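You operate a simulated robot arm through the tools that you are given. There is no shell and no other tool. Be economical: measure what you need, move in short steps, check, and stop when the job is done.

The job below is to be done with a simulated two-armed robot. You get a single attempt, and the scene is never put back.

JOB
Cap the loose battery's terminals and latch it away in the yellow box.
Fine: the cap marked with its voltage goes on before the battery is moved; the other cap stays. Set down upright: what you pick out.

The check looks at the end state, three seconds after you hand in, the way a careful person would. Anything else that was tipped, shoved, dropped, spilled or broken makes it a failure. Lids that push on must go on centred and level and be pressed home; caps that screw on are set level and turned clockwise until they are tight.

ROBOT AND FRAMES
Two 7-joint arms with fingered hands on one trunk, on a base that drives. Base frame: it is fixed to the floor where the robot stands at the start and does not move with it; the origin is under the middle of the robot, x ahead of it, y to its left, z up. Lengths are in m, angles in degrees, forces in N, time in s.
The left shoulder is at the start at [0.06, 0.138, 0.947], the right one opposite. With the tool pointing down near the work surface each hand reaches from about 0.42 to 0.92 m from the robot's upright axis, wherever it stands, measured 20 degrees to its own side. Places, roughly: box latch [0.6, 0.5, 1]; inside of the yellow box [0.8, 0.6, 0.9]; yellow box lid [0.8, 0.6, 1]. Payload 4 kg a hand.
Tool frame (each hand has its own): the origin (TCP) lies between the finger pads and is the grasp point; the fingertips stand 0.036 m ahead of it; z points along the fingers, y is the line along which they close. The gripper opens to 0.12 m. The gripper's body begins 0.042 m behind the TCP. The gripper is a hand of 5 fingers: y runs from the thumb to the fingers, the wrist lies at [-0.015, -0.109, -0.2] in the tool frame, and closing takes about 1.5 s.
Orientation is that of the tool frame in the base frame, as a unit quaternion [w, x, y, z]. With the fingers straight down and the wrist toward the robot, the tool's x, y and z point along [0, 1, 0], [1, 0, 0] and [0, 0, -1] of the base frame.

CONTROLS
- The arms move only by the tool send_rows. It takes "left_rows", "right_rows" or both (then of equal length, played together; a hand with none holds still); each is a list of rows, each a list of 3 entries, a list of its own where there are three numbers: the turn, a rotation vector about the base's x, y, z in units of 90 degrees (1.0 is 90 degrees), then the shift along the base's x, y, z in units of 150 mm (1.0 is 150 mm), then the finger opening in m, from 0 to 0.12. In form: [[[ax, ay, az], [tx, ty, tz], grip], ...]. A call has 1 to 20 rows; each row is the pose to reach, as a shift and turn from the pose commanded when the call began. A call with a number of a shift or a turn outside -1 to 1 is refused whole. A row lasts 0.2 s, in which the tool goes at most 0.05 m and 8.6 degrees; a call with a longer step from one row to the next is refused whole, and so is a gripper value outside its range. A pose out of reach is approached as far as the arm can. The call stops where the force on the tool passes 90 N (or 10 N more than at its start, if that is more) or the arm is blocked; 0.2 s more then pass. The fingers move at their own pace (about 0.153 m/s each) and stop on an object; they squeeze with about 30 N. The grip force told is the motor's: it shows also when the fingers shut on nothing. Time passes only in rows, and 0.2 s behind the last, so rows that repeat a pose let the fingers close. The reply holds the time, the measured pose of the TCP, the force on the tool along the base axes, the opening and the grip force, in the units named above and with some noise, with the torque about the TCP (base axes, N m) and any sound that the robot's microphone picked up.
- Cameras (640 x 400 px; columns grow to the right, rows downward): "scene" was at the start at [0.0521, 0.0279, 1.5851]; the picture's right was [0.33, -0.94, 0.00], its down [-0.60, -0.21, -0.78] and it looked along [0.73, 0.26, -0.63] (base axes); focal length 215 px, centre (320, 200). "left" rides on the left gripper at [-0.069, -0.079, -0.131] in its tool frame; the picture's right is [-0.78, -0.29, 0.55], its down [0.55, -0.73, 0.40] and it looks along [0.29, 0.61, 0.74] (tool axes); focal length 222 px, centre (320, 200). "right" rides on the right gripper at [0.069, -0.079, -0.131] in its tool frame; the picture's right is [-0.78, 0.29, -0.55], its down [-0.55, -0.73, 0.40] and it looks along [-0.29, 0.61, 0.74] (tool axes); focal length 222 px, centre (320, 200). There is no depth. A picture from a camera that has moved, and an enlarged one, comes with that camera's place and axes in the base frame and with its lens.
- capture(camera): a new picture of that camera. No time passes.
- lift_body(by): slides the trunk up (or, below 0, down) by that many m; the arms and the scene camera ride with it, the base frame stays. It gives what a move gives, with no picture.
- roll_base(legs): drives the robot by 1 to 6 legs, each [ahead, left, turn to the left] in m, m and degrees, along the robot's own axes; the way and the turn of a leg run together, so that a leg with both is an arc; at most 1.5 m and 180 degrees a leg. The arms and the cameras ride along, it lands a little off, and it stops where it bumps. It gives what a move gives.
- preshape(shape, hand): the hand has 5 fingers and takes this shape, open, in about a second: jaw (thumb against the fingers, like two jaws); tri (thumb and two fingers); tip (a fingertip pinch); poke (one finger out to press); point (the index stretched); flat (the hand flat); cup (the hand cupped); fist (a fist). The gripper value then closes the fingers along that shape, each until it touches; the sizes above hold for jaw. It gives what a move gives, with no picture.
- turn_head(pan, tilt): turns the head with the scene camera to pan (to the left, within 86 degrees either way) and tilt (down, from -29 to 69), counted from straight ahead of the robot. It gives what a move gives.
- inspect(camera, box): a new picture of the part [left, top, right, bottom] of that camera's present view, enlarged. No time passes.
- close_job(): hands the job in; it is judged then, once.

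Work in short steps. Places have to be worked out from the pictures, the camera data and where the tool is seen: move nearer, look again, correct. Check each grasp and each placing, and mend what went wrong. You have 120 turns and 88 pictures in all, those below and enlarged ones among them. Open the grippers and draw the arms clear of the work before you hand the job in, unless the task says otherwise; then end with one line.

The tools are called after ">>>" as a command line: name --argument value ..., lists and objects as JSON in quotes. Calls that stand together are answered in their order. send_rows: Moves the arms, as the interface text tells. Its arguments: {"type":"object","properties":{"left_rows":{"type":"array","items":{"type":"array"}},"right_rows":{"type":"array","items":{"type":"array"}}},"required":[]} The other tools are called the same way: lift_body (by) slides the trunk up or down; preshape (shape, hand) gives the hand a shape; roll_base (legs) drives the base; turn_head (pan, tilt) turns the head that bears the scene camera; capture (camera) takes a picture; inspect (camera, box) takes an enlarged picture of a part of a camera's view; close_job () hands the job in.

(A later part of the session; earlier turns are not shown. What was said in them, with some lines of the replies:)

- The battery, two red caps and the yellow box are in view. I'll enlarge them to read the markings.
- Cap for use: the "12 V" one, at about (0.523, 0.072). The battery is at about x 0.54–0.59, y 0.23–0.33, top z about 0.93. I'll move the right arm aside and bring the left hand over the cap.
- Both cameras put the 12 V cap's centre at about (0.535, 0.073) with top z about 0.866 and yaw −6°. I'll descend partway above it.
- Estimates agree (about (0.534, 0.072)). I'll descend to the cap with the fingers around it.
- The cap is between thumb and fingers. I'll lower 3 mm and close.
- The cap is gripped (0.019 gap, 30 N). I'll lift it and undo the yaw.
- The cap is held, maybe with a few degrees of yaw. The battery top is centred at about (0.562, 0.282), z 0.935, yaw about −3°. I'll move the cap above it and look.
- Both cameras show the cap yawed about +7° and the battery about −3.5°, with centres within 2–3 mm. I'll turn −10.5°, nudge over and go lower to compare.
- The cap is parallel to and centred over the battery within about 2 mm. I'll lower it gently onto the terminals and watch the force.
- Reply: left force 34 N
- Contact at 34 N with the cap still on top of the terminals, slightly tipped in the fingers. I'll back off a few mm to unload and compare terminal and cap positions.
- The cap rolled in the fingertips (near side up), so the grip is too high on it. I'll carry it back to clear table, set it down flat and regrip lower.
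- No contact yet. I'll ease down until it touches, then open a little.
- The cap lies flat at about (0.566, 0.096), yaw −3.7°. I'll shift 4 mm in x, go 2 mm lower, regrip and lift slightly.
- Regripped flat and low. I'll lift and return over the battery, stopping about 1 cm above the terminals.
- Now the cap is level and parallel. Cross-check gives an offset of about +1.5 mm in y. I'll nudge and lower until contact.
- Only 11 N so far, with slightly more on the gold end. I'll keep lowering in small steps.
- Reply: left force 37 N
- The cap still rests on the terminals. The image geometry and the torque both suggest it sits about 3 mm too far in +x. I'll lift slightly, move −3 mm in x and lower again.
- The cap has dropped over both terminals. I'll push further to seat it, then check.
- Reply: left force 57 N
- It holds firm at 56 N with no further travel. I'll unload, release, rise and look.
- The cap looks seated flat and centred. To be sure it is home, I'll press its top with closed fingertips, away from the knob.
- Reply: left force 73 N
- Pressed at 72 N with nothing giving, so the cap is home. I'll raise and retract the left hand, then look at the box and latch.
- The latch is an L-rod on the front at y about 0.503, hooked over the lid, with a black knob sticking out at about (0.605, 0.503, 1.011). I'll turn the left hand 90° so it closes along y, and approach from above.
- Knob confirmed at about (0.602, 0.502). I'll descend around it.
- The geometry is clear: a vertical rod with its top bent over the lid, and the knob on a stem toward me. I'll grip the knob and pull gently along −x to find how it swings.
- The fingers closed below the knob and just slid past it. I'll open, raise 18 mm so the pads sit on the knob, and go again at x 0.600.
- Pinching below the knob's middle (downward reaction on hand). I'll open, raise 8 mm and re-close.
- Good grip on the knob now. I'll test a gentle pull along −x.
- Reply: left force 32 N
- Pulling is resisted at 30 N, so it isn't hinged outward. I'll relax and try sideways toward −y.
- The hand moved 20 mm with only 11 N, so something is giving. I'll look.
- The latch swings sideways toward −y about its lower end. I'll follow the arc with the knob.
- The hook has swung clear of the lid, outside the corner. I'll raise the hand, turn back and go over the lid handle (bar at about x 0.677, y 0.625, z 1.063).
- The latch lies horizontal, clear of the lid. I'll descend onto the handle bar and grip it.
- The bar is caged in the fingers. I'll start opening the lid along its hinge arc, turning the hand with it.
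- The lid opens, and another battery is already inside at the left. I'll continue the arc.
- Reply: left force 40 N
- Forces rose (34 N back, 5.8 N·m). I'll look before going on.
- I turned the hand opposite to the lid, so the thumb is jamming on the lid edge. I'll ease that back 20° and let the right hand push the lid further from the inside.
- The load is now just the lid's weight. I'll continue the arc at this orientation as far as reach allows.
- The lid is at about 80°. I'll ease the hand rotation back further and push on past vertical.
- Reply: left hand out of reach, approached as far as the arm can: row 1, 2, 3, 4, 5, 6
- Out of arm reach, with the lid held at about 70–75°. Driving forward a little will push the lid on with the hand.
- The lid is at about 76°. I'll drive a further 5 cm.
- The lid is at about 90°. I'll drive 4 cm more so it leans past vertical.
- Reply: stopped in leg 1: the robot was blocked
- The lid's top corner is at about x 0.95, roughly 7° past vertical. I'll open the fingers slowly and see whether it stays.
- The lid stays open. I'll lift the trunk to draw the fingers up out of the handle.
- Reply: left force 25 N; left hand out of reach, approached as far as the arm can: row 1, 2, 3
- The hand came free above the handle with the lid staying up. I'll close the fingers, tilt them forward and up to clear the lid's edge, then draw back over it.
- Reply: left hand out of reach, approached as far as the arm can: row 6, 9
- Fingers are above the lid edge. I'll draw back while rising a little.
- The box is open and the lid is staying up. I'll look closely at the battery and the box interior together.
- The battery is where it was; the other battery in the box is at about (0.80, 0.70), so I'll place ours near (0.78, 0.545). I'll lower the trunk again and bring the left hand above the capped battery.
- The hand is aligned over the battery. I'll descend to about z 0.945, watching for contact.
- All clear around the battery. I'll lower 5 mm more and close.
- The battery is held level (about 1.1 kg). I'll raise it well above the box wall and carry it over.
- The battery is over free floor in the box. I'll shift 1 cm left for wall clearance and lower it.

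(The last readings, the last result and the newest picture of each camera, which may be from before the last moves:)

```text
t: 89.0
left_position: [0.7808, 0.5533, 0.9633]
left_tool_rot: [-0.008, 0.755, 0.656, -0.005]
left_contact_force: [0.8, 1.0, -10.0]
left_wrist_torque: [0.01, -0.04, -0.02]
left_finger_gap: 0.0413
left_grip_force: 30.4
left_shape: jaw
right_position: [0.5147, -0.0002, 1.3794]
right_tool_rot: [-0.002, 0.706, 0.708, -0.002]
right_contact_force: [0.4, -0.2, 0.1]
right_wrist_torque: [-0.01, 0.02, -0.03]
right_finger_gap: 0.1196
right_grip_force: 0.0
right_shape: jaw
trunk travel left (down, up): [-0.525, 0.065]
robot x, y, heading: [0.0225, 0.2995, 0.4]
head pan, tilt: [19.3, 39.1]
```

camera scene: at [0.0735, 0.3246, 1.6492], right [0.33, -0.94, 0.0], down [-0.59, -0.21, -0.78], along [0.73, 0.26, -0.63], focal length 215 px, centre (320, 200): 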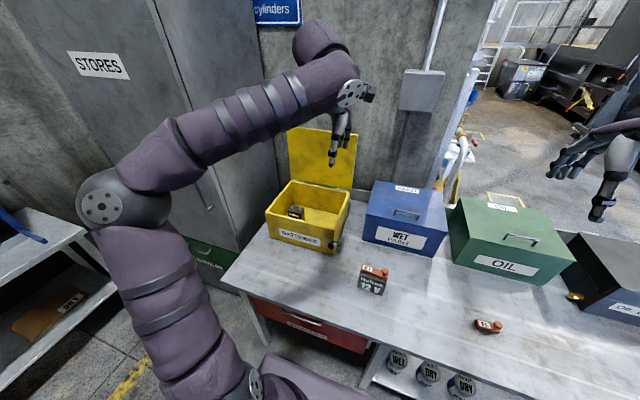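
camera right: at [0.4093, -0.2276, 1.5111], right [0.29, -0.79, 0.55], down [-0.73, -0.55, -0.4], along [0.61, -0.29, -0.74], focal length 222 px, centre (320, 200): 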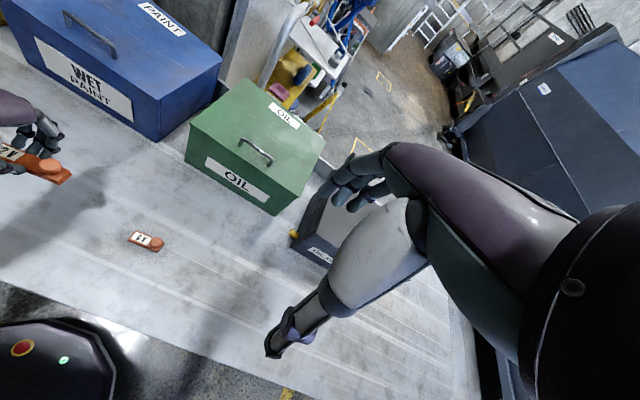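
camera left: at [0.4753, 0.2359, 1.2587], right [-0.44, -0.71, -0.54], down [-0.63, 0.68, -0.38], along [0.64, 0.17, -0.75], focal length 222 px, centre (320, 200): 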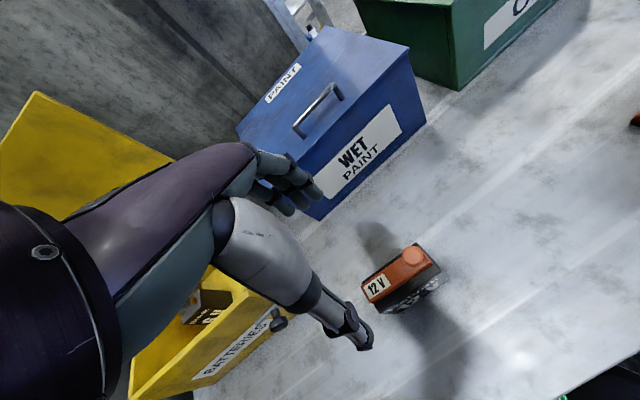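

Still carrying the full weight at z 0.963 (bottom about 0.87). I'll lower in 2 mm steps to the floor.

>>> send_rows --left_rows '[[[0, 0, 0], [0, 0, -0.03], 0.02], [[0, 0, 0], [0, 0, -0.05], 0.02], [[0, 0, 0], [0, 0, -0.065], 0.02], [[0, 0, 0], [0, 0, -0.065], 0.02]]'

```text
t: 90.0
left_position: [0.7794, 0.5535, 0.9567]
left_tool_rot: [-0.007, 0.755, 0.656, -0.004]
left_contact_force: [1.4, 2.4, -2.2]
left_wrist_torque: [-0.03, -0.1, 0.04]
left_finger_gap: 0.0415
left_grip_force: 30.6
left_shape: jaw
right_position: [0.5129, 0.0006, 1.3791]
right_tool_rot: [-0.001, 0.706, 0.708, -0.001]
right_contact_force: [-0.3, -0.3, -0.2]
right_wrist_torque: [-0.02, 0.0, 0.0]
right_finger_gap: 0.1197
right_grip_force: 0.0
right_shape: jaw
trunk travel left (down, up): [-0.525, 0.065]
robot x, y, heading: [0.022, 0.2988, 0.2]
head pan, tilt: [19.3, 39.1]
```

The floor now takes most of the weight. I'll lower 1 mm more, open slowly and rise straight up.

>>> send_rows --left_rows '[[[0, 0, 0], [0, 0, -0.01], 0.02], [[0, 0, 0], [0, 0, -0.01], 0.045], [[0, 0, 0], [0, 0, -0.01], 0.06], [[0, 0, 0], [0, 0, -0.01], 0.075], [[0, 0, 0], [0, 0, 0.05], 0.075], [[0, 0, 0], [0, 0, 0.2], 0.075], [[0, 0, 0], [0, 0, 0.45], 0.075], [[0, 0, 0], [0, 0, 0.7], 0.075], [[0, 0, 0], [0, 0, 1.0], 0.075]]'

>>> send_rows --left_rows '[[[0, 0, 0], [-0.1, 0, 0.3], 0.06], [[0, 0, 0], [-0.4, 0, 0.5], 0.03], [[0, 0, 0], [-0.7, 0, 0.7], 0.0], [[0, 0, 0], [-1.0, 0, 0.8], 0.0]]'

>>> inspect --camera "scene" --box '[256, 120, 416, 220]'

```text
t: 92.0
left_position: [0.7797, 0.553, 1.1072]
left_tool_rot: [-0.008, 0.755, 0.656, -0.005]
left_contact_force: [-0.4, 0.5, 0.7]
left_wrist_torque: [-0.01, -0.01, 0.01]
left_finger_gap: 0.075
left_grip_force: 0.0
left_shape: jaw
right_position: [0.5116, 0.0005, 1.3784]
right_tool_rot: [0.0, 0.706, 0.709, -0.001]
right_contact_force: [0.3, -0.3, 0.1]
right_wrist_torque: [0.01, -0.04, 0.02]
right_finger_gap: 0.1202
right_grip_force: 0.1
right_shape: jaw
trunk travel left (down, up): [-0.525, 0.065]
robot x, y, heading: [0.0209, 0.293, 0.2]
head pan, tilt: [19.3, 39.1]
```

```text
refused: row 2 steps farther than a row can; nothing moved
```

```text
4.00 times, centred on (336, 170) of scene
camera zoom: at [0.0746, 0.3243, 1.5851], right [0.33, -0.94, 0.0], down [-0.59, -0.21, -0.78], along [0.73, 0.26, -0.63], focal length 858 px, centre (256, 320)
```

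zoom: 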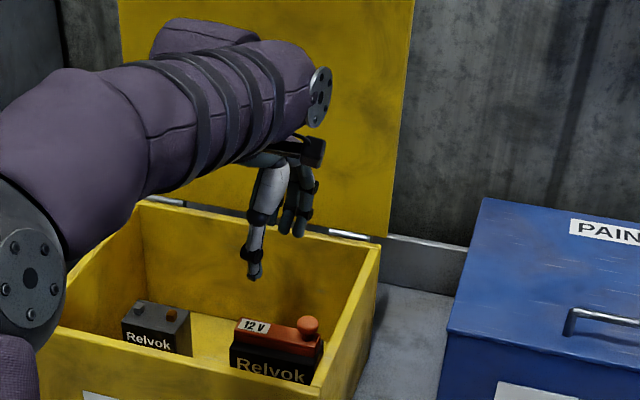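

The battery is upright in the box, cap on. Next is closing: I'll straddle the lid's top edge (right of the handle), fingers behind and thumb in front, and lead it down. First I'll raise and tilt the hand.

>>> send_rows --left_rows '[[[0, 0, 0], [0, 0, 0.3], 0.08], [[0, 0, 0], [-0.1, 0, 0.6], 0.08], [[0, 0, 0.05], [-0.3, -0.1, 0.8], 0.08], [[0, 0, 0.09], [-0.5, -0.2, 1.0], 0.08], [[0, 0, 0.09], [-0.6, -0.3, 1.0], 0.08]]'

>>> send_rows --left_rows '[[[0, -0.09, 0], [0, 0, 0.2], 0.08], [[0, -0.18, 0], [0, 0, 0.4], 0.08], [[0, -0.28, 0], [0, 0, 0.6], 0.08]]'

>>> lift_body --by 0.064

>>> roll_base --legs '[[0.1, 0, 0]]'

```text
t: 93.2
left_position: [0.6893, 0.5069, 1.2564]
left_tool_rot: [-0.007, 0.706, 0.708, -0.005]
left_contact_force: [0.6, 0.8, -0.2]
left_wrist_torque: [0.01, 0.01, -0.01]
left_finger_gap: 0.0799
left_grip_force: 0.0
left_shape: jaw
right_position: [0.513, 0.0009, 1.3782]
right_tool_rot: [-0.001, 0.706, 0.708, -0.001]
right_contact_force: [0.8, 0.1, 0.1]
right_wrist_torque: [-0.01, 0.0, 0.01]
right_finger_gap: 0.12
right_grip_force: 0.0
right_shape: jaw
trunk travel left (down, up): [-0.525, 0.065]
robot x, y, heading: [0.0221, 0.2994, -0.0]
head pan, tilt: [19.3, 39.1]
```

```text
refused: row 3 steps farther than a row can; nothing moved
```

```text
t: 94.2
left_position: [0.6894, 0.5065, 1.3179]
left_tool_rot: [-0.007, 0.707, 0.707, -0.005]
left_contact_force: [-0.3, -0.5, -0.2]
left_wrist_torque: [-0.03, -0.02, -0.04]
left_finger_gap: 0.0799
left_grip_force: 0.1
left_shape: jaw
right_position: [0.5136, 0.0004, 1.4438]
right_tool_rot: [-0.001, 0.706, 0.708, -0.001]
right_contact_force: [0.3, 0.0, 0.3]
right_wrist_torque: [0.0, 0.01, 0.01]
right_finger_gap: 0.1199
right_grip_force: 0.1
right_shape: jaw
trunk travel left (down, up): [-0.589, 0.001]
robot x, y, heading: [0.0249, 0.2939, 0.4]
head pan, tilt: [19.3, 39.1]
```

```text
t: 95.4
left_position: [0.7886, 0.5082, 1.318]
left_tool_rot: [-0.008, 0.706, 0.708, -0.005]
left_contact_force: [0.2, 0.0, 0.4]
left_wrist_torque: [-0.02, 0.04, 0.02]
left_finger_gap: 0.0798
left_grip_force: 0.1
left_shape: jaw
right_position: [0.6113, 0.0007, 1.4423]
right_tool_rot: [-0.001, 0.705, 0.709, -0.002]
right_contact_force: [-0.5, 0.0, -0.2]
right_wrist_torque: [-0.03, 0.08, 0.03]
right_finger_gap: 0.1197
right_grip_force: 0.1
right_shape: jaw
trunk travel left (down, up): [-0.589, 0.001]
robot x, y, heading: [0.1214, 0.2962, 0.4]
head pan, tilt: [19.3, 39.1]
```

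>>> send_rows --left_rows '[[[0, -0.09, 0], [0, 0, 0.2], 0.08], [[0, -0.18, 0], [0, 0, 0.4], 0.08], [[0, -0.27, 0], [0, 0, 0.6], 0.08], [[0, -0.28, 0], [0.2, 0, 0.6], 0.08], [[0, -0.28, 0], [0.5, 0, 0.6], 0.08], [[0, -0.28, 0], [0.8, 0, 0.6], 0.08], [[0, -0.28, 0], [0.98, 0, 0.6], 0.08], [[0, -0.28, 0], [0.98, 0, 0.6], 0.08]]'

>>> capture --camera "left"

```text
t: 97.2
left_position: [0.9323, 0.5108, 1.4091]
left_tool_rot: [0.148, 0.69, 0.693, 0.149]
left_contact_force: [0.3, 0.0, -0.1]
left_wrist_torque: [0.0, 0.0, 0.0]
left_finger_gap: 0.0797
left_grip_force: 0.0
left_shape: jaw
right_position: [0.6099, 0.0021, 1.4433]
right_tool_rot: [-0.001, 0.705, 0.709, 0.0]
right_contact_force: [-0.6, 0.7, 0.2]
right_wrist_torque: [0.02, -0.01, -0.01]
right_finger_gap: 0.1199
right_grip_force: 0.0
right_shape: jaw
trunk travel left (down, up): [-0.589, 0.001]
robot x, y, heading: [0.1227, 0.2951, 0.4]
head pan, tilt: [19.3, 39.1]
```

```text
6 pictures are left
camera left: at [0.8055, 0.4388, 1.4945], right [-0.04, -0.78, -0.62], down [-0.51, 0.55, -0.66], along [0.86, 0.29, -0.42], focal length 222 px, centre (320, 200)
```

left: 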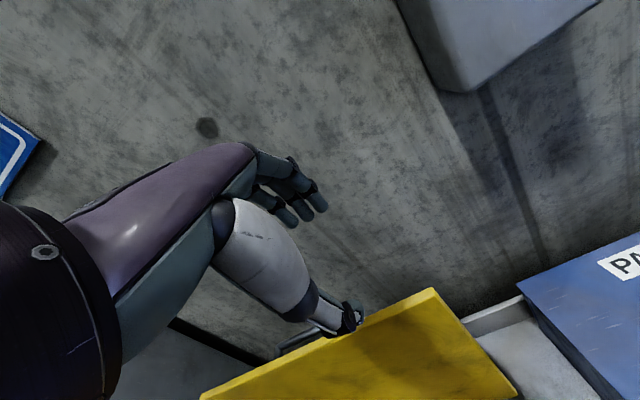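

The lid edge is at about x 0.93, between thumb and fingers, and the handle is to the left. I'll lower the hand to straddle the edge.

>>> send_rows --left_rows '[[[0, 0, 0], [-0.04, 0, -0.2], 0.09], [[0, 0, 0], [-0.04, 0, -0.4], 0.09], [[0, 0, 0], [-0.04, 0, -0.6], 0.09], [[0, 0, 0], [-0.04, 0, -0.72], 0.09]]'

```text
t: 98.2
left_position: [0.9292, 0.5068, 1.3017]
left_tool_rot: [0.147, 0.69, 0.693, 0.15]
left_contact_force: [0.0, 0.1, -1.3]
left_wrist_torque: [-0.03, 0.01, -0.02]
left_finger_gap: 0.0896
left_grip_force: 0.1
left_shape: jaw
right_position: [0.6119, 0.0011, 1.4439]
right_tool_rot: [-0.001, 0.706, 0.709, -0.001]
right_contact_force: [0.8, 0.5, -0.4]
right_wrist_torque: [-0.02, 0.01, 0.0]
right_finger_gap: 0.1197
right_grip_force: 0.1
right_shape: jaw
trunk travel left (down, up): [-0.589, 0.001]
robot x, y, heading: [0.1188, 0.2969, 0.3]
head pan, tilt: [19.3, 39.1]
```

No contact on the way down. I'll close the fingers on the lid edge.

>>> send_rows --left_rows '[[[0, 0, 0], [0, 0, 0], 0.06], [[0, 0, 0], [0, 0, 0], 0.04], [[0, 0, 0], [0, 0, 0], 0.02], [[0, 0, 0], [0, 0, 0], 0.0], [[0, 0, 0], [0, 0, 0], 0.0], [[0, 0, 0], [0, 0, 0], 0.0]]'

>>> inspect --camera "left" --box '[200, 160, 456, 320]'

```text
t: 99.6
left_position: [0.9285, 0.5077, 1.3008]
left_tool_rot: [0.147, 0.69, 0.693, 0.149]
left_contact_force: [-1.3, 0.5, -2.7]
left_wrist_torque: [0.07, 0.28, -0.15]
left_finger_gap: 0.0069
left_grip_force: 29.6
left_shape: jaw
right_position: [0.61, 0.002, 1.4437]
right_tool_rot: [-0.001, 0.706, 0.709, -0.002]
right_contact_force: [0.0, -0.6, -0.1]
right_wrist_torque: [0.02, -0.02, 0.0]
right_finger_gap: 0.12
right_grip_force: 0.0
right_shape: jaw
trunk travel left (down, up): [-0.589, 0.001]
robot x, y, heading: [0.121, 0.2986, 0.2]
head pan, tilt: [19.3, 39.1]
```

```text
2.50 times, centred on (328, 240) of left
camera zoom: at [0.803, 0.4364, 1.3862], right [-0.04, -0.78, -0.62], down [-0.51, 0.55, -0.66], along [0.86, 0.29, -0.42], focal length 555 px, centre (300, 100)
```

zoom: 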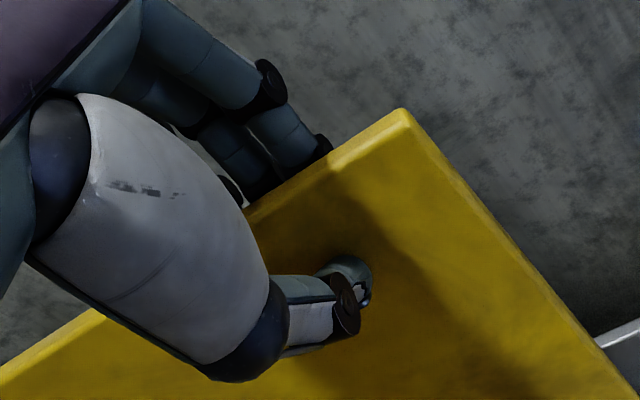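

The lid edge is pinched between thumb and fingers. I'll lead it forward along the closing arc, tilting the hand with it.

>>> send_rows --left_rows '[[[0, -0.023, 0], [-0.126, 0, 0.0], 0.0], [[0, -0.047, 0], [-0.252, 0, -0.01], 0.0], [[0, -0.094, 0], [-0.5, 0, -0.055], 0.0], [[0, -0.141, 0], [-0.739, 0, -0.133], 0.0], [[0, -0.19, 0], [-0.965, 0, -0.245], 0.0]]'

```text
t: 100.8
left_position: [0.7829, 0.5064, 1.2648]
left_tool_rot: [0.25, 0.659, 0.663, 0.252]
left_contact_force: [-4.5, -0.1, 4.2]
left_wrist_torque: [0.12, 0.05, -0.1]
left_finger_gap: 0.0067
left_grip_force: 30.0
left_shape: jaw
right_position: [0.6103, 0.0013, 1.4428]
right_tool_rot: [-0.001, 0.705, 0.709, 0.0]
right_contact_force: [0.6, -0.5, -0.1]
right_wrist_torque: [-0.01, -0.01, 0.0]
right_finger_gap: 0.1199
right_grip_force: 0.0
right_shape: jaw
trunk travel left (down, up): [-0.589, 0.001]
robot x, y, heading: [0.1201, 0.2965, 0.4]
head pan, tilt: [19.3, 39.1]
```

Low forces and still gripped. Continuing the arc.

>>> send_rows --left_rows '[[[0, -0.05, 0], [-0.209, 0, -0.141], 0.0], [[0, -0.1, 0], [-0.395, 0, -0.311], 0.0], [[0, -0.15, 0], [-0.557, 0, -0.505], 0.0], [[0, -0.2, 0], [-0.689, 0, -0.719], 0.0]]'

```text
t: 101.8
left_position: [0.6792, 0.5079, 1.1568]
left_tool_rot: [0.348, 0.611, 0.617, 0.352]
left_contact_force: [-11.8, 2.8, 4.3]
left_wrist_torque: [0.13, 0.08, 0.02]
left_finger_gap: 0.0071
left_grip_force: 29.9
left_shape: jaw
right_position: [0.6096, 0.0021, 1.4429]
right_tool_rot: [0.0, 0.705, 0.709, -0.001]
right_contact_force: [0.8, 0.2, -0.1]
right_wrist_torque: [-0.03, -0.02, 0.02]
right_finger_gap: 0.1196
right_grip_force: 0.1
right_shape: jaw
trunk travel left (down, up): [-0.589, 0.001]
robot x, y, heading: [0.1229, 0.2997, 0.5]
head pan, tilt: [19.3, 39.1]
```

The lid is at about 27°. I'll continue down to about 10°.

>>> send_rows --left_rows '[[[0, -0.03, 0], [-0.06, 0, -0.115], 0.0], [[0, -0.06, 0], [-0.102, 0, -0.231], 0.0], [[0, -0.08, 0], [-0.14, 0, -0.35], 0.0], [[0, -0.1, 0], [-0.171, 0, -0.473], 0.0]]'

>>> inspect --camera "scene" --box '[220, 160, 412, 280]'

```text
t: 102.8
left_position: [0.6526, 0.5078, 1.0852]
left_tool_rot: [0.397, 0.583, 0.587, 0.398]
left_contact_force: [-11.6, -1.8, 0.9]
left_wrist_torque: [0.07, -0.03, -0.06]
left_finger_gap: 0.0069
left_grip_force: 29.8
left_shape: jaw
right_position: [0.6091, 0.0007, 1.4432]
right_tool_rot: [0.0, 0.705, 0.709, -0.001]
right_contact_force: [-0.1, -0.2, -0.9]
right_wrist_torque: [-0.02, 0.01, 0.01]
right_finger_gap: 0.1197
right_grip_force: 0.1
right_shape: jaw
trunk travel left (down, up): [-0.589, 0.001]
robot x, y, heading: [0.1254, 0.2969, 0.3]
head pan, tilt: [19.3, 39.1]
```

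```text
3.33 times, centred on (316, 220) of scene
camera zoom: at [0.1709, 0.324, 1.6492], right [0.33, -0.94, 0.0], down [-0.59, -0.21, -0.78], along [0.73, 0.26, -0.63], focal length 715 px, centre (333, 133)
```

zoom: 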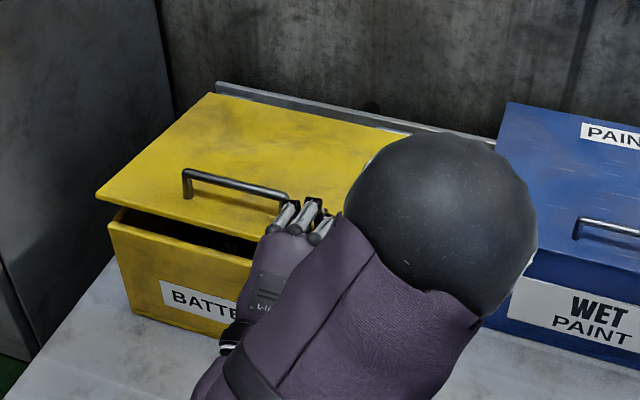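

The lid is about 10° open. I'll lower 1.5 cm more, then open slightly and slide the thumb out forward.

>>> send_rows --left_rows '[[[0, 0, 0], [-0.01, 0, -0.06], 0.0], [[0, 0, 0], [-0.015, 0, -0.1], 0.0], [[0, 0, 0], [-0.015, 0, -0.1], 0.02], [[0, 0, 0], [-0.015, 0, -0.1], 0.03], [[0, 0, 0], [-0.015, 0, -0.1], 0.03]]'

>>> send_rows --left_rows '[[[0, 0, 0], [-0.1, 0, 0.0], 0.03], [[0, 0, 0], [-0.25, 0, 0.0], 0.03], [[0, 0, 0], [-0.4, 0, 0.0], 0.03], [[0, 0, 0], [-0.55, 0, 0.0], 0.03]]'

```text
t: 104.0
left_position: [0.6529, 0.5081, 1.0707]
left_tool_rot: [0.397, 0.583, 0.586, 0.398]
left_contact_force: [1.0, -0.2, -0.7]
left_wrist_torque: [0.03, 0.0, 0.0]
left_finger_gap: 0.0304
left_grip_force: 0.1
left_shape: jaw
right_position: [0.6127, 0.0017, 1.4432]
right_tool_rot: [-0.001, 0.706, 0.708, -0.001]
right_contact_force: [-1.2, 0.5, 0.1]
right_wrist_torque: [0.03, 0.0, 0.0]
right_finger_gap: 0.1198
right_grip_force: 0.1
right_shape: jaw
trunk travel left (down, up): [-0.589, 0.001]
robot x, y, heading: [0.1222, 0.2962, 0.1]
head pan, tilt: [19.3, 39.1]
```

```text
t: 105.0
left_position: [0.5761, 0.5044, 1.0558]
left_tool_rot: [0.416, 0.562, 0.602, 0.385]
left_contact_force: [0.6, 0.3, -0.8]
left_wrist_torque: [0.02, 0.03, -0.02]
left_finger_gap: 0.0301
left_grip_force: 0.0
left_shape: jaw
left hand out of reach, approached as far as the arm can: row 3, 4
right_position: [0.6114, 0.0021, 1.4427]
right_tool_rot: [-0.001, 0.707, 0.708, -0.002]
right_contact_force: [0.2, 0.1, -0.1]
right_wrist_torque: [-0.02, 0.05, 0.0]
right_finger_gap: 0.1199
right_grip_force: 0.0
right_shape: jaw
trunk travel left (down, up): [-0.589, 0.001]
robot x, y, heading: [0.1196, 0.2974, 0.3]
head pan, tilt: [19.3, 39.1]
```

The hand is out from under the lid. I'll drive back, raise the hand and look.

>>> roll_base --legs '[[-0.1, 0, 0]]'

>>> send_rows --left_rows '[[[0, 0.05, 0], [0, 0, 0.25], 0.03], [[0, 0.13, 0], [0, 0, 0.5], 0.03], [[0, 0.21, 0], [0, 0, 0.75], 0.03], [[0, 0.3, 0], [0, 0.1, 0.95], 0.03], [[0, 0.38, 0], [0, 0.2, 1.0], 0.03], [[0, 0.46, 0], [0, 0.3, 1.0], 0.03]]'

>>> capture --camera "left"

```text
t: 106.1
left_position: [0.4733, 0.5027, 1.0566]
left_tool_rot: [0.414, 0.563, 0.6, 0.389]
left_contact_force: [-0.6, -0.3, -0.3]
left_wrist_torque: [-0.03, 0.0, 0.01]
left_finger_gap: 0.0301
left_grip_force: 0.1
left_shape: jaw
right_position: [0.5094, 0.0027, 1.4439]
right_tool_rot: [0.0, 0.705, 0.709, 0.0]
right_contact_force: [-0.6, 0.2, 0.7]
right_wrist_torque: [0.01, -0.02, -0.02]
right_finger_gap: 0.1199
right_grip_force: 0.0
right_shape: jaw
trunk travel left (down, up): [-0.589, 0.001]
robot x, y, heading: [0.0201, 0.2981, 0.2]
head pan, tilt: [19.3, 39.1]
```

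```text
t: 106.8
left_position: [0.5246, 0.5293, 1.0497]
left_tool_rot: [0.301, 0.566, 0.68, 0.356]
left_contact_force: [-0.9, 0.2, 0.0]
left_wrist_torque: [-0.01, 0.01, 0.03]
left_finger_gap: 0.0297
left_grip_force: 0.0
left_shape: jaw
left hand out of reach, approached as far as the arm can: row 1, 2, 3
right_position: [0.5118, 0.0001, 1.4431]
right_tool_rot: [-0.001, 0.705, 0.709, -0.001]
right_contact_force: [0.5, 0.8, -0.4]
right_wrist_torque: [0.03, 0.03, 0.0]
right_finger_gap: 0.1198
right_grip_force: 0.1
right_shape: jaw
trunk travel left (down, up): [-0.589, 0.001]
robot x, y, heading: [0.0206, 0.3008, 0.4]
head pan, tilt: [19.3, 39.1]
stopped in row 3 (left hand): the arm was blocked; the commanded pose is now the measured one
```

```text
3 pictures are left
camera left: at [0.3864, 0.432, 1.0572], right [0.42, -0.72, -0.55], down [-0.18, 0.52, -0.83], along [0.89, 0.45, 0.09], focal length 222 px, centre (320, 200)
```

left: 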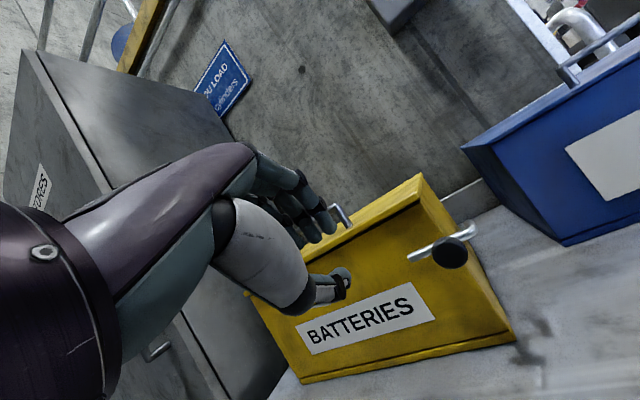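

The lid is closed flush. The latch rod lies horizontal, with its knob at about (0.60, 0.46, 0.975). I'll first raise the hand straight up out of this folded pose.

>>> send_rows --left_rows '[[[0, 0, 0], [0, 0, 0.25], 0.03], [[0, 0, 0], [0, 0, 0.5], 0.03], [[0, 0, 0], [0, 0, 0.75], 0.03], [[0, 0, 0], [0, 0, 1.0], 0.03]]'

```text
t: 107.8
left_position: [0.5533, 0.5146, 1.1155]
left_tool_rot: [0.299, 0.563, 0.681, 0.359]
left_contact_force: [-0.2, -0.3, 0.1]
left_wrist_torque: [0.01, -0.02, -0.05]
left_finger_gap: 0.0299
left_grip_force: 0.0
left_shape: jaw
left hand out of reach, approached as far as the arm can: row 1, 2, 3, 4
right_position: [0.508, 0.003, 1.4443]
right_tool_rot: [0.0, 0.705, 0.709, 0.0]
right_contact_force: [-0.3, 0.3, 0.1]
right_wrist_torque: [-0.02, -0.02, 0.02]
right_finger_gap: 0.1196
right_grip_force: 0.0
right_shape: jaw
trunk travel left (down, up): [-0.589, 0.001]
robot x, y, heading: [0.0212, 0.2938, 0.5]
head pan, tilt: [19.3, 39.1]
```

>>> send_rows --left_rows '[[[-0.007, 0.077, -0.014], [0, 0, 0], 0.05], [[-0.014, 0.155, -0.028], [0, 0, 0.05], 0.05], [[-0.021, 0.232, -0.041], [0, 0, 0.1], 0.05], [[-0.028, 0.309, -0.055], [0, 0, 0.15], 0.05], [[-0.035, 0.386, -0.069], [0, 0, 0.15], 0.05], [[-0.042, 0.464, -0.083], [0, 0, 0.15], 0.05], [[-0.049, 0.541, -0.096], [0, 0, 0.15], 0.05], [[-0.056, 0.618, -0.11], [0, 0, 0.15], 0.05], [[-0.056, 0.618, -0.11], [0, 0, 0.15], 0.05]]'

```text
t: 109.8
left_position: [0.5545, 0.5117, 1.1391]
left_tool_rot: [0.001, 0.708, 0.706, -0.004]
left_contact_force: [0.1, 1.2, -0.1]
left_wrist_torque: [-0.03, 0.0, -0.01]
left_finger_gap: 0.0501
left_grip_force: 0.0
left_shape: jaw
left hand out of reach, approached as far as the arm can: row 1
right_position: [0.5095, 0.0014, 1.4438]
right_tool_rot: [0.0, 0.705, 0.709, 0.0]
right_contact_force: [0.1, -0.1, 0.0]
right_wrist_torque: [0.01, 0.0, 0.0]
right_finger_gap: 0.1197
right_grip_force: 0.1
right_shape: jaw
trunk travel left (down, up): [-0.589, 0.001]
robot x, y, heading: [0.0192, 0.3002, 0.3]
head pan, tilt: [19.3, 39.1]
```

Fingers are pointing down again. I'll yaw the hand 90°, position it above the knob, and lower the trunk.

>>> send_rows --left_rows '[[[0, 0, 0.09], [0.0, -0.03, 0.1], 0.06], [[0, 0, 0.18], [0.0, -0.06, 0.2], 0.07], [[0, 0, 0.27], [0.03, -0.1, 0.2], 0.07], [[0, 0, 0.36], [0.06, -0.13, 0.2], 0.07], [[0, 0, 0.45], [0.1, -0.17, 0.2], 0.07], [[0, 0, 0.54], [0.14, -0.2, 0.2], 0.07], [[0, 0, 0.63], [0.18, -0.24, 0.2], 0.07], [[0, 0, 0.72], [0.22, -0.27, 0.2], 0.07], [[0, 0, 0.81], [0.25, -0.3, 0.2], 0.07], [[0, 0, 0.9], [0.28, -0.33, 0.2], 0.07], [[0, 0, 0.97], [0.3, -0.345, 0.2], 0.07], [[0, 0, 1.0], [0.3, -0.345, 0.2], 0.07]]'

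>>> lift_body --by -0.064

>>> inspect --camera "left" --box '[240, 170, 480, 320]'

```text
t: 112.4
left_position: [0.5982, 0.4606, 1.1682]
left_tool_rot: [0.004, 0.0, 1.0, -0.002]
left_contact_force: [-0.1, 0.9, 0.0]
left_wrist_torque: [0.01, -0.01, 0.02]
left_finger_gap: 0.0698
left_grip_force: 0.1
left_shape: jaw
right_position: [0.5106, 0.0015, 1.4433]
right_tool_rot: [-0.001, 0.705, 0.709, 0.0]
right_contact_force: [-0.8, 0.5, 0.0]
right_wrist_torque: [-0.02, -0.02, -0.01]
right_finger_gap: 0.1198
right_grip_force: 0.1
right_shape: jaw
trunk travel left (down, up): [-0.589, 0.001]
robot x, y, heading: [0.0196, 0.2973, 0.3]
head pan, tilt: [19.3, 39.1]
```

```text
t: 113.5
left_position: [0.5985, 0.4608, 1.1045]
left_tool_rot: [0.004, 0.001, 1.0, -0.001]
left_contact_force: [0.0, 0.9, -1.0]
left_wrist_torque: [-0.02, -0.03, 0.01]
left_finger_gap: 0.0697
left_grip_force: 0.0
left_shape: jaw
right_position: [0.51, 0.0017, 1.379]
right_tool_rot: [-0.001, 0.705, 0.71, -0.001]
right_contact_force: [-0.5, 0.8, -0.6]
right_wrist_torque: [-0.01, -0.03, 0.0]
right_finger_gap: 0.1197
right_grip_force: 0.1
right_shape: jaw
trunk travel left (down, up): [-0.525, 0.065]
robot x, y, heading: [0.0216, 0.2961, 0.4]
head pan, tilt: [19.3, 39.1]
```

```text
2.67 times, centred on (360, 245) of left
camera zoom: at [0.6668, 0.3801, 1.235], right [0.79, -0.29, -0.54], down [-0.55, -0.73, -0.4], along [-0.28, 0.61, -0.74], focal length 592 px, centre (213, 80)
```

zoom: 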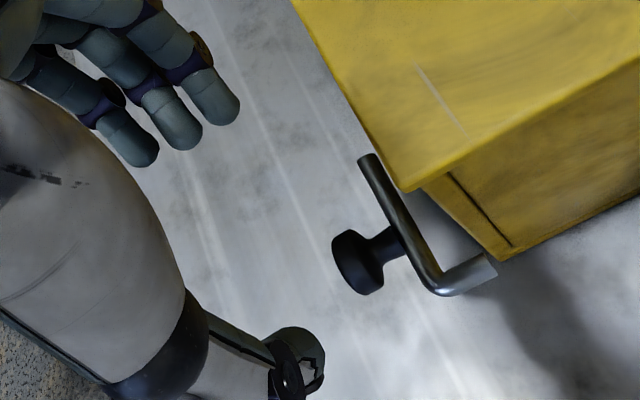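

The knob is confirmed at about (0.601, 0.462, 0.974). I'll descend around it, slightly toward me to keep the fingers off the rod.

>>> send_rows --left_rows '[[[0, 0, 0], [-0.01, 0.01, -0.25], 0.07], [[0, 0, 0], [-0.01, 0.01, -0.5], 0.07], [[0, 0, 0], [-0.01, 0.01, -0.64], 0.07], [[0, 0, 0], [-0.01, 0.01, -0.71], 0.07]]'

>>> send_rows --left_rows '[[[0, 0, 0], [0, 0, 0], 0.05], [[0, 0, 0], [0, 0, 0], 0.03], [[0, 0, 0], [0, 0, 0], 0.015], [[0, 0, 0], [0, 0, 0], 0.0], [[0, 0, 0], [0, 0, 0], 0.0], [[0, 0, 0], [0, 0, 0], 0.0]]'

```text
t: 114.5
left_position: [0.5992, 0.4605, 0.9986]
left_tool_rot: [0.005, 0.001, 1.0, -0.001]
left_contact_force: [0.0, 0.7, 0.6]
left_wrist_torque: [0.0, 0.02, 0.01]
left_finger_gap: 0.0697
left_grip_force: 0.1
left_shape: jaw
right_position: [0.5095, 0.0014, 1.3789]
right_tool_rot: [0.0, 0.705, 0.709, 0.0]
right_contact_force: [0.0, -0.6, 0.8]
right_wrist_torque: [0.01, 0.03, 0.01]
right_finger_gap: 0.1197
right_grip_force: 0.1
right_shape: jaw
trunk travel left (down, up): [-0.525, 0.065]
robot x, y, heading: [0.0229, 0.2964, 0.5]
head pan, tilt: [19.3, 39.1]
```

```text
t: 115.9
left_position: [0.5996, 0.4575, 0.9994]
left_tool_rot: [0.004, 0.002, 1.0, -0.001]
left_contact_force: [1.5, -8.6, -3.0]
left_wrist_torque: [-0.25, -0.02, -0.03]
left_finger_gap: 0.013
left_grip_force: 30.0
left_shape: jaw
right_position: [0.5101, 0.0001, 1.379]
right_tool_rot: [0.0, 0.705, 0.71, 0.0]
right_contact_force: [-0.9, 0.3, 0.1]
right_wrist_torque: [0.0, 0.01, 0.03]
right_finger_gap: 0.1198
right_grip_force: 0.1
right_shape: jaw
trunk travel left (down, up): [-0.525, 0.065]
robot x, y, heading: [0.0207, 0.2983, 0.1]
head pan, tilt: [19.3, 39.1]
```

The knob is gripped. I'll swing it up along the arc toward vertical.

>>> send_rows --left_rows '[[[0, 0, 0], [0, 0.01, 0.076], 0.0], [[0, 0, 0], [0, 0.039, 0.147], 0.0], [[0, 0, 0], [0, 0.086, 0.207], 0.0], [[0, 0, 0], [0, 0.086, 0.207], 0.0]]'

```text
t: 116.9
left_position: [0.5981, 0.4687, 1.032]
left_tool_rot: [0.006, 0.002, 1.0, 0.0]
left_contact_force: [9.4, -24.8, 11.2]
left_wrist_torque: [-1.12, -0.3, -0.15]
left_finger_gap: 0.0129
left_grip_force: 30.0
left_shape: jaw
right_position: [0.51, -0.0017, 1.3783]
right_tool_rot: [-0.001, 0.705, 0.709, -0.001]
right_contact_force: [0.4, -0.6, -0.8]
right_wrist_torque: [0.02, 0.0, 0.0]
right_finger_gap: 0.1199
right_grip_force: 0.2
right_shape: jaw
trunk travel left (down, up): [-0.525, 0.065]
robot x, y, heading: [0.0208, 0.2926, 0.3]
head pan, tilt: [19.3, 39.1]
```

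Reaction is −25 N in y and +11 N in z, so the knob wants to go higher before sideways. I'll raise more first.

>>> send_rows --left_rows '[[[0, 0, 0], [0, 0, 0.04], 0.0], [[0, 0, 0], [0, 0, 0.08], 0.0], [[0, 0, 0], [0, 0.03, 0.1], 0.0], [[0, 0, 0], [0, 0.03, 0.1], 0.0]]'

```text
t: 117.9
left_position: [0.5983, 0.4774, 1.0454]
left_tool_rot: [0.004, 0.001, 1.0, 0.0]
left_contact_force: [14.0, -9.3, 7.4]
left_wrist_torque: [-0.47, -0.45, -0.17]
left_finger_gap: 0.012
left_grip_force: 29.9
left_shape: jaw
right_position: [0.5113, 0.0008, 1.3786]
right_tool_rot: [-0.001, 0.704, 0.71, 0.0]
right_contact_force: [0.3, -0.4, 0.4]
right_wrist_torque: [0.02, 0.01, 0.0]
right_finger_gap: 0.1198
right_grip_force: 0.0
right_shape: jaw
trunk travel left (down, up): [-0.525, 0.065]
robot x, y, heading: [0.0199, 0.2949, 0.3]
head pan, tilt: [19.3, 39.1]
```

Moving well. I'll continue sideways to vertical.

>>> send_rows --left_rows '[[[0, 0, 0], [0, 0.05, 0.01], 0.0], [[0, 0, 0], [0, 0.1, 0.02], 0.0], [[0, 0, 0], [0, 0.15, 0.02], 0.0], [[0, 0, 0], [0, 0.19, 0.01], 0.0], [[0, 0, 0], [0, 0.19, 0.01], 0.0]]'

```text
t: 119.1
left_position: [0.5983, 0.4992, 1.0501]
left_tool_rot: [0.008, 0.006, 1.0, 0.001]
left_contact_force: [7.5, -27.8, 47.3]
left_wrist_torque: [-1.23, -0.2, -0.15]
left_finger_gap: 0.0151
left_grip_force: 30.1
left_shape: jaw
right_position: [0.5068, -0.0029, 1.3804]
right_tool_rot: [-0.001, 0.705, 0.709, 0.001]
right_contact_force: [-0.4, 0.0, 0.9]
right_wrist_torque: [0.01, -0.02, 0.01]
right_finger_gap: 0.12
right_grip_force: 0.0
right_shape: jaw
trunk travel left (down, up): [-0.525, 0.065]
robot x, y, heading: [0.0204, 0.2985, 0.5]
head pan, tilt: [19.3, 39.1]
```

Upward reaction of 47 N, so I should let the hand rise to relieve it.

>>> send_rows --left_rows '[[[0, 0, 0], [0, 0, 0.04], 0.0], [[0, 0, 0], [0, 0, 0.06], 0.0], [[0, 0, 0], [0, 0, 0.06], 0.0]]'

>>> inspect --camera "left" --box '[240, 150, 432, 270]'

```text
t: 119.9
left_position: [0.5972, 0.5054, 1.0553]
left_tool_rot: [0.004, 0.002, 1.0, 0.001]
left_contact_force: [6.6, -19.8, 19.3]
left_wrist_torque: [-0.71, -0.26, -0.06]
left_finger_gap: 0.013
left_grip_force: 29.4
left_shape: jaw
right_position: [0.5094, -0.0026, 1.3795]
right_tool_rot: [-0.001, 0.704, 0.71, 0.001]
right_contact_force: [-0.2, -0.5, 0.5]
right_wrist_torque: [0.01, 0.0, 0.02]
right_finger_gap: 0.1198
right_grip_force: 0.0
right_shape: jaw
trunk travel left (down, up): [-0.525, 0.065]
robot x, y, heading: [0.0208, 0.2975, 0.3]
head pan, tilt: [19.3, 39.1]
```

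```text
3.33 times, centred on (336, 210) of left
camera zoom: at [0.6651, 0.4253, 1.1854], right [0.79, -0.29, -0.54], down [-0.55, -0.73, -0.4], along [-0.28, 0.61, -0.74], focal length 740 px, centre (267, 167)
```

zoom: 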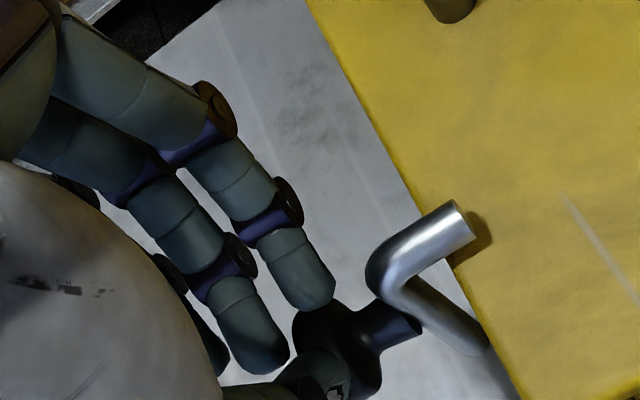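

The hook is back over the lid, and the hand is at the same y (0.505) as when the latch was closed originally. I'll release gently and rise straight up.

>>> send_rows --left_rows '[[[0, 0, 0], [0, 0, 0], 0.02], [[0, 0, 0], [0, 0, 0], 0.04], [[0, 0, 0], [0, 0, 0], 0.06], [[0, 0, 0], [-0.03, 0, 0.1], 0.07], [[0, 0, 0], [-0.05, 0, 0.3], 0.07], [[0, 0, 0], [-0.08, 0, 0.6], 0.07], [[0, 0, 0], [-0.1, 0, 0.9], 0.07]]'

>>> send_rows --left_rows '[[[0, 0, 0], [-0.2, 0.1, 0.15], 0.08], [[0, 0, 0], [-0.45, 0.2, 0.3], 0.1], [[0, 0, 0], [-0.7, 0.3, 0.4], 0.1], [[0, 0, 0], [-0.9, 0.5, 0.5], 0.1], [[0, 0, 0], [-1.0, 0.7, 0.6], 0.1], [[0, 0, 0], [-1.0, 0.9, 0.7], 0.1]]'

```text
t: 121.5
left_position: [0.5827, 0.5066, 1.1936]
left_tool_rot: [0.003, 0.001, 1.0, 0.0]
left_contact_force: [-0.3, 0.5, -0.2]
left_wrist_torque: [0.0, 0.0, 0.0]
left_finger_gap: 0.0697
left_grip_force: 0.0
left_shape: jaw
right_position: [0.5092, 0.002, 1.3788]
right_tool_rot: [0.0, 0.705, 0.709, 0.0]
right_contact_force: [-0.4, -0.8, -0.2]
right_wrist_torque: [0.03, -0.03, -0.02]
right_finger_gap: 0.1198
right_grip_force: 0.1
right_shape: jaw
trunk travel left (down, up): [-0.525, 0.065]
robot x, y, heading: [0.0201, 0.297, 0.2]
head pan, tilt: [19.3, 39.1]
```

```text
t: 122.9
left_position: [0.4334, 0.6447, 1.2939]
left_tool_rot: [0.004, 0.003, 1.0, -0.001]
left_contact_force: [-0.1, 0.1, -0.6]
left_wrist_torque: [0.01, 0.04, 0.0]
left_finger_gap: 0.0994
left_grip_force: 0.1
left_shape: jaw
right_position: [0.5096, 0.0019, 1.3793]
right_tool_rot: [-0.001, 0.704, 0.71, -0.001]
right_contact_force: [0.4, -0.1, 0.6]
right_wrist_torque: [0.02, 0.02, 0.0]
right_finger_gap: 0.1198
right_grip_force: 0.0
right_shape: jaw
trunk travel left (down, up): [-0.525, 0.065]
robot x, y, heading: [0.0218, 0.2965, 0.3]
head pan, tilt: [19.3, 39.1]
```

I'll move the arm a bit further left out of the camera's line, then take the last close picture of the latch.

>>> send_rows --left_rows '[[[0, 0, 0], [-0.1, 0.2, 0], 0.1], [[0, 0, 0], [-0.2, 0.4, 0], 0.1], [[0, 0, 0], [-0.3, 0.6, 0], 0.1]]'

>>> inspect --camera "scene" --box '[248, 150, 376, 230]'

```text
t: 123.7
left_position: [0.386, 0.7344, 1.2918]
left_tool_rot: [0.003, 0.002, 1.0, -0.001]
left_contact_force: [0.2, 0.1, -0.2]
left_wrist_torque: [-0.03, -0.05, 0.01]
left_finger_gap: 0.0997
left_grip_force: 0.2
left_shape: jaw
right_position: [0.5109, 0.0021, 1.3794]
right_tool_rot: [-0.001, 0.705, 0.709, 0.0]
right_contact_force: [0.2, -0.8, -0.2]
right_wrist_torque: [0.0, 0.0, -0.02]
right_finger_gap: 0.1198
right_grip_force: 0.0
right_shape: jaw
trunk travel left (down, up): [-0.525, 0.065]
robot x, y, heading: [0.0148, 0.2996, 0.4]
head pan, tilt: [19.3, 39.1]
```

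```text
5.00 times, centred on (312, 190) of scene
camera zoom: at [0.0723, 0.3256, 1.5851], right [0.34, -0.94, 0.0], down [-0.59, -0.21, -0.78], along [0.73, 0.26, -0.63], focal length 1073 px, centre (360, 250)
```

zoom: 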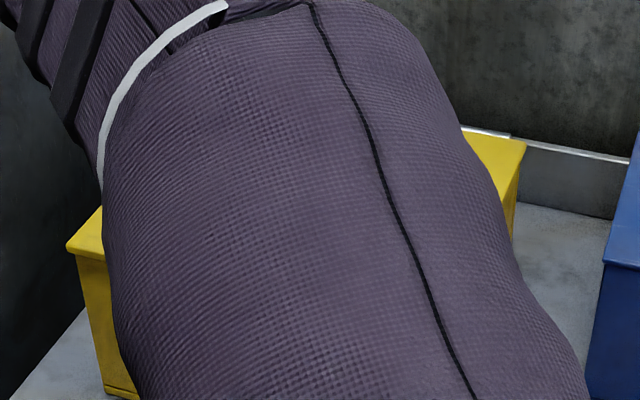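

The forearm hides the latch, and that was probably the last picture. I'll check by touch instead: go back over the knob and re-grip at the original latched position to compare gap and forces.

>>> send_rows --left_rows '[[[0, 0, 0], [0.1, -0.2, 0], 0.08], [[0, 0, 0], [0.2, -0.4, 0], 0.08], [[0, 0, 0], [0.3, -0.6, 0], 0.08], [[0, 0, 0], [0.5, -0.75, 0], 0.08], [[0, 0, 0], [0.7, -0.9, 0], 0.08], [[0, 0, 0], [0.9, -1.0, 0], 0.08], [[0, 0, 0], [1.0, -1.0, -0.2], 0.08], [[0, 0, 0], [1.0, -1.0, -0.5], 0.08]]'

>>> capture --camera "left"

```text
t: 125.5
left_position: [0.539, 0.5797, 1.218]
left_tool_rot: [0.004, 0.001, 1.0, -0.001]
left_contact_force: [-1.1, 0.3, -0.3]
left_wrist_torque: [-0.04, -0.03, 0.02]
left_finger_gap: 0.0804
left_grip_force: 0.0
left_shape: jaw
right_position: [0.5095, 0.0003, 1.3794]
right_tool_rot: [0.0, 0.706, 0.709, 0.0]
right_contact_force: [0.0, -0.1, -0.1]
right_wrist_torque: [-0.02, 0.01, 0.0]
right_finger_gap: 0.1198
right_grip_force: 0.0
right_shape: jaw
trunk travel left (down, up): [-0.525, 0.065]
robot x, y, heading: [0.0199, 0.2958, 0.2]
head pan, tilt: [19.3, 39.1]
```

```text
refused: no pictures are left
```

No pictures are left, so I'll continue the check by touch: over the knob, then down.

>>> send_rows --left_rows '[[[0, 0, 0], [0.1, -0.25, 0], 0.07], [[0, 0, 0], [0.2, -0.5, 0], 0.07], [[0, 0, 0], [0.41, -0.5, -0.2], 0.07], [[0, 0, 0], [0.41, -0.5, -0.45], 0.07], [[0, 0, 0], [0.41, -0.5, -0.7], 0.07], [[0, 0, 0], [0.41, -0.5, -0.95], 0.07]]'

>>> send_rows --left_rows '[[[0, 0, 0], [0, 0, -0.1], 0.07], [[0, 0, 0], [0, 0, -0.225], 0.07], [[0, 0, 0], [0, 0, -0.225], 0.05], [[0, 0, 0], [0, 0, -0.225], 0.035], [[0, 0, 0], [0, 0, -0.225], 0.02], [[0, 0, 0], [0, 0, -0.225], 0.0], [[0, 0, 0], [0, 0, -0.225], 0.0], [[0, 0, 0], [0, 0, -0.225], 0.0]]'

```text
t: 126.9
left_position: [0.6016, 0.5073, 1.0786]
left_tool_rot: [0.004, 0.001, 1.0, -0.001]
left_contact_force: [1.1, -0.5, 0.0]
left_wrist_torque: [-0.01, 0.03, 0.02]
left_finger_gap: 0.0704
left_grip_force: 0.1
left_shape: jaw
right_position: [0.5093, 0.0015, 1.3788]
right_tool_rot: [-0.001, 0.705, 0.709, 0.0]
right_contact_force: [0.3, 0.0, 0.2]
right_wrist_torque: [-0.01, 0.02, 0.03]
right_finger_gap: 0.1197
right_grip_force: 0.1
right_shape: jaw
trunk travel left (down, up): [-0.525, 0.065]
robot x, y, heading: [0.0217, 0.2979, 0.4]
head pan, tilt: [19.3, 39.1]
```

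```text
t: 128.7
left_position: [0.6002, 0.5046, 1.0451]
left_tool_rot: [0.004, 0.001, 1.0, 0.0]
left_contact_force: [-0.5, -9.8, -0.8]
left_wrist_torque: [-0.31, 0.02, -0.02]
left_finger_gap: 0.016
left_grip_force: 29.8
left_shape: jaw
right_position: [0.5104, -0.0005, 1.3785]
right_tool_rot: [-0.001, 0.706, 0.709, 0.001]
right_contact_force: [0.0, 0.4, 0.4]
right_wrist_torque: [0.0, -0.05, 0.03]
right_finger_gap: 0.1196
right_grip_force: 0.0
right_shape: jaw
trunk travel left (down, up): [-0.525, 0.065]
robot x, y, heading: [0.0178, 0.2954, 0.3]
head pan, tilt: [19.3, 39.1]
```

The knob is where it was when originally latched (gap 0.016, similar forces). I'll nudge it +y a little to feel whether it is against its stop.

>>> send_rows --left_rows '[[[0, 0, 0], [0, 0.03, 0], 0.0], [[0, 0, 0], [0, 0.06, 0], 0.0], [[0, 0, 0], [0, 0.06, 0], 0.0]]'

```text
t: 129.5
left_position: [0.5997, 0.5097, 1.0441]
left_tool_rot: [0.004, 0.002, 1.0, -0.001]
left_contact_force: [-2.4, -30.3, 1.9]
left_wrist_torque: [-1.09, 0.03, 0.01]
left_finger_gap: 0.0168
left_grip_force: 30.4
left_shape: jaw
right_position: [0.5095, -0.0024, 1.3784]
right_tool_rot: [0.0, 0.705, 0.709, 0.001]
right_contact_force: [0.3, -0.5, -0.1]
right_wrist_torque: [-0.01, -0.02, 0.0]
right_finger_gap: 0.1197
right_grip_force: 0.0
right_shape: jaw
trunk travel left (down, up): [-0.525, 0.065]
robot x, y, heading: [0.0177, 0.2976, 0.6]
head pan, tilt: [19.3, 39.1]
```

It resists 30 N, so the latch is against its closed stop. I'll relax, release, rise and withdraw.

>>> send_rows --left_rows '[[[0, 0, 0], [0, -0.045, 0], 0.0], [[0, 0, 0], [0, -0.045, 0], 0.03], [[0, 0, 0], [0, -0.045, 0], 0.06], [[0, 0, 0], [0, -0.045, 0], 0.07], [[0, 0, 0], [-0.03, -0.045, 0.15], 0.07], [[0, 0, 0], [-0.06, -0.045, 0.45], 0.07], [[0, 0, 0], [-0.1, -0.045, 0.75], 0.08], [[0, 0, 0], [-0.1, -0.045, 1.0], 0.1]]'

>>> send_rows --left_rows '[[[0, 0, 0], [-0.2, 0.1, 0.15], 0.1], [[0, 0, 0], [-0.45, 0.2, 0.3], 0.1], [[0, 0, 0], [-0.7, 0.3, 0.4], 0.1], [[0, 0, 0], [-0.9, 0.5, 0.5], 0.1], [[0, 0, 0], [-1.0, 0.7, 0.6], 0.1]]'

```text
t: 131.3
left_position: [0.5868, 0.51, 1.1925]
left_tool_rot: [0.004, 0.001, 1.0, -0.001]
left_contact_force: [0.5, 0.6, 0.0]
left_wrist_torque: [0.0, 0.01, -0.01]
left_finger_gap: 0.0995
left_grip_force: 0.1
left_shape: jaw
right_position: [0.5105, 0.0016, 1.3792]
right_tool_rot: [-0.001, 0.705, 0.709, -0.001]
right_contact_force: [-0.3, -0.6, -0.2]
right_wrist_torque: [-0.02, -0.02, 0.01]
right_finger_gap: 0.1201
right_grip_force: 0.1
right_shape: jaw
trunk travel left (down, up): [-0.525, 0.065]
robot x, y, heading: [0.0205, 0.2938, 0.3]
head pan, tilt: [19.3, 39.1]
```

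```text
t: 132.5
left_position: [0.435, 0.6177, 1.2866]
left_tool_rot: [0.003, 0.001, 1.0, -0.002]
left_contact_force: [0.1, 0.1, -0.6]
left_wrist_torque: [0.0, -0.01, 0.02]
left_finger_gap: 0.0998
left_grip_force: 0.0
left_shape: jaw
right_position: [0.5103, 0.0022, 1.3797]
right_tool_rot: [0.0, 0.705, 0.709, -0.001]
right_contact_force: [0.0, 0.5, 0.3]
right_wrist_torque: [0.01, 0.04, -0.02]
right_finger_gap: 0.1199
right_grip_force: 0.0
right_shape: jaw
trunk travel left (down, up): [-0.525, 0.065]
robot x, y, heading: [0.022, 0.2966, 0.3]
head pan, tilt: [19.3, 39.1]
```

Both hands are open and clear of the work, the lid is shut and the latch is at its stop. I'm handing in.

>>> close_job

```text
The job is handed in.
```

The 12 V battery is capped with the 12 V cap and stands upright in the closed yellow box. The latch was back over the lid when I last had a picture, and I confirmed it at its stop by touch only; the 6 V cap was left where it was.
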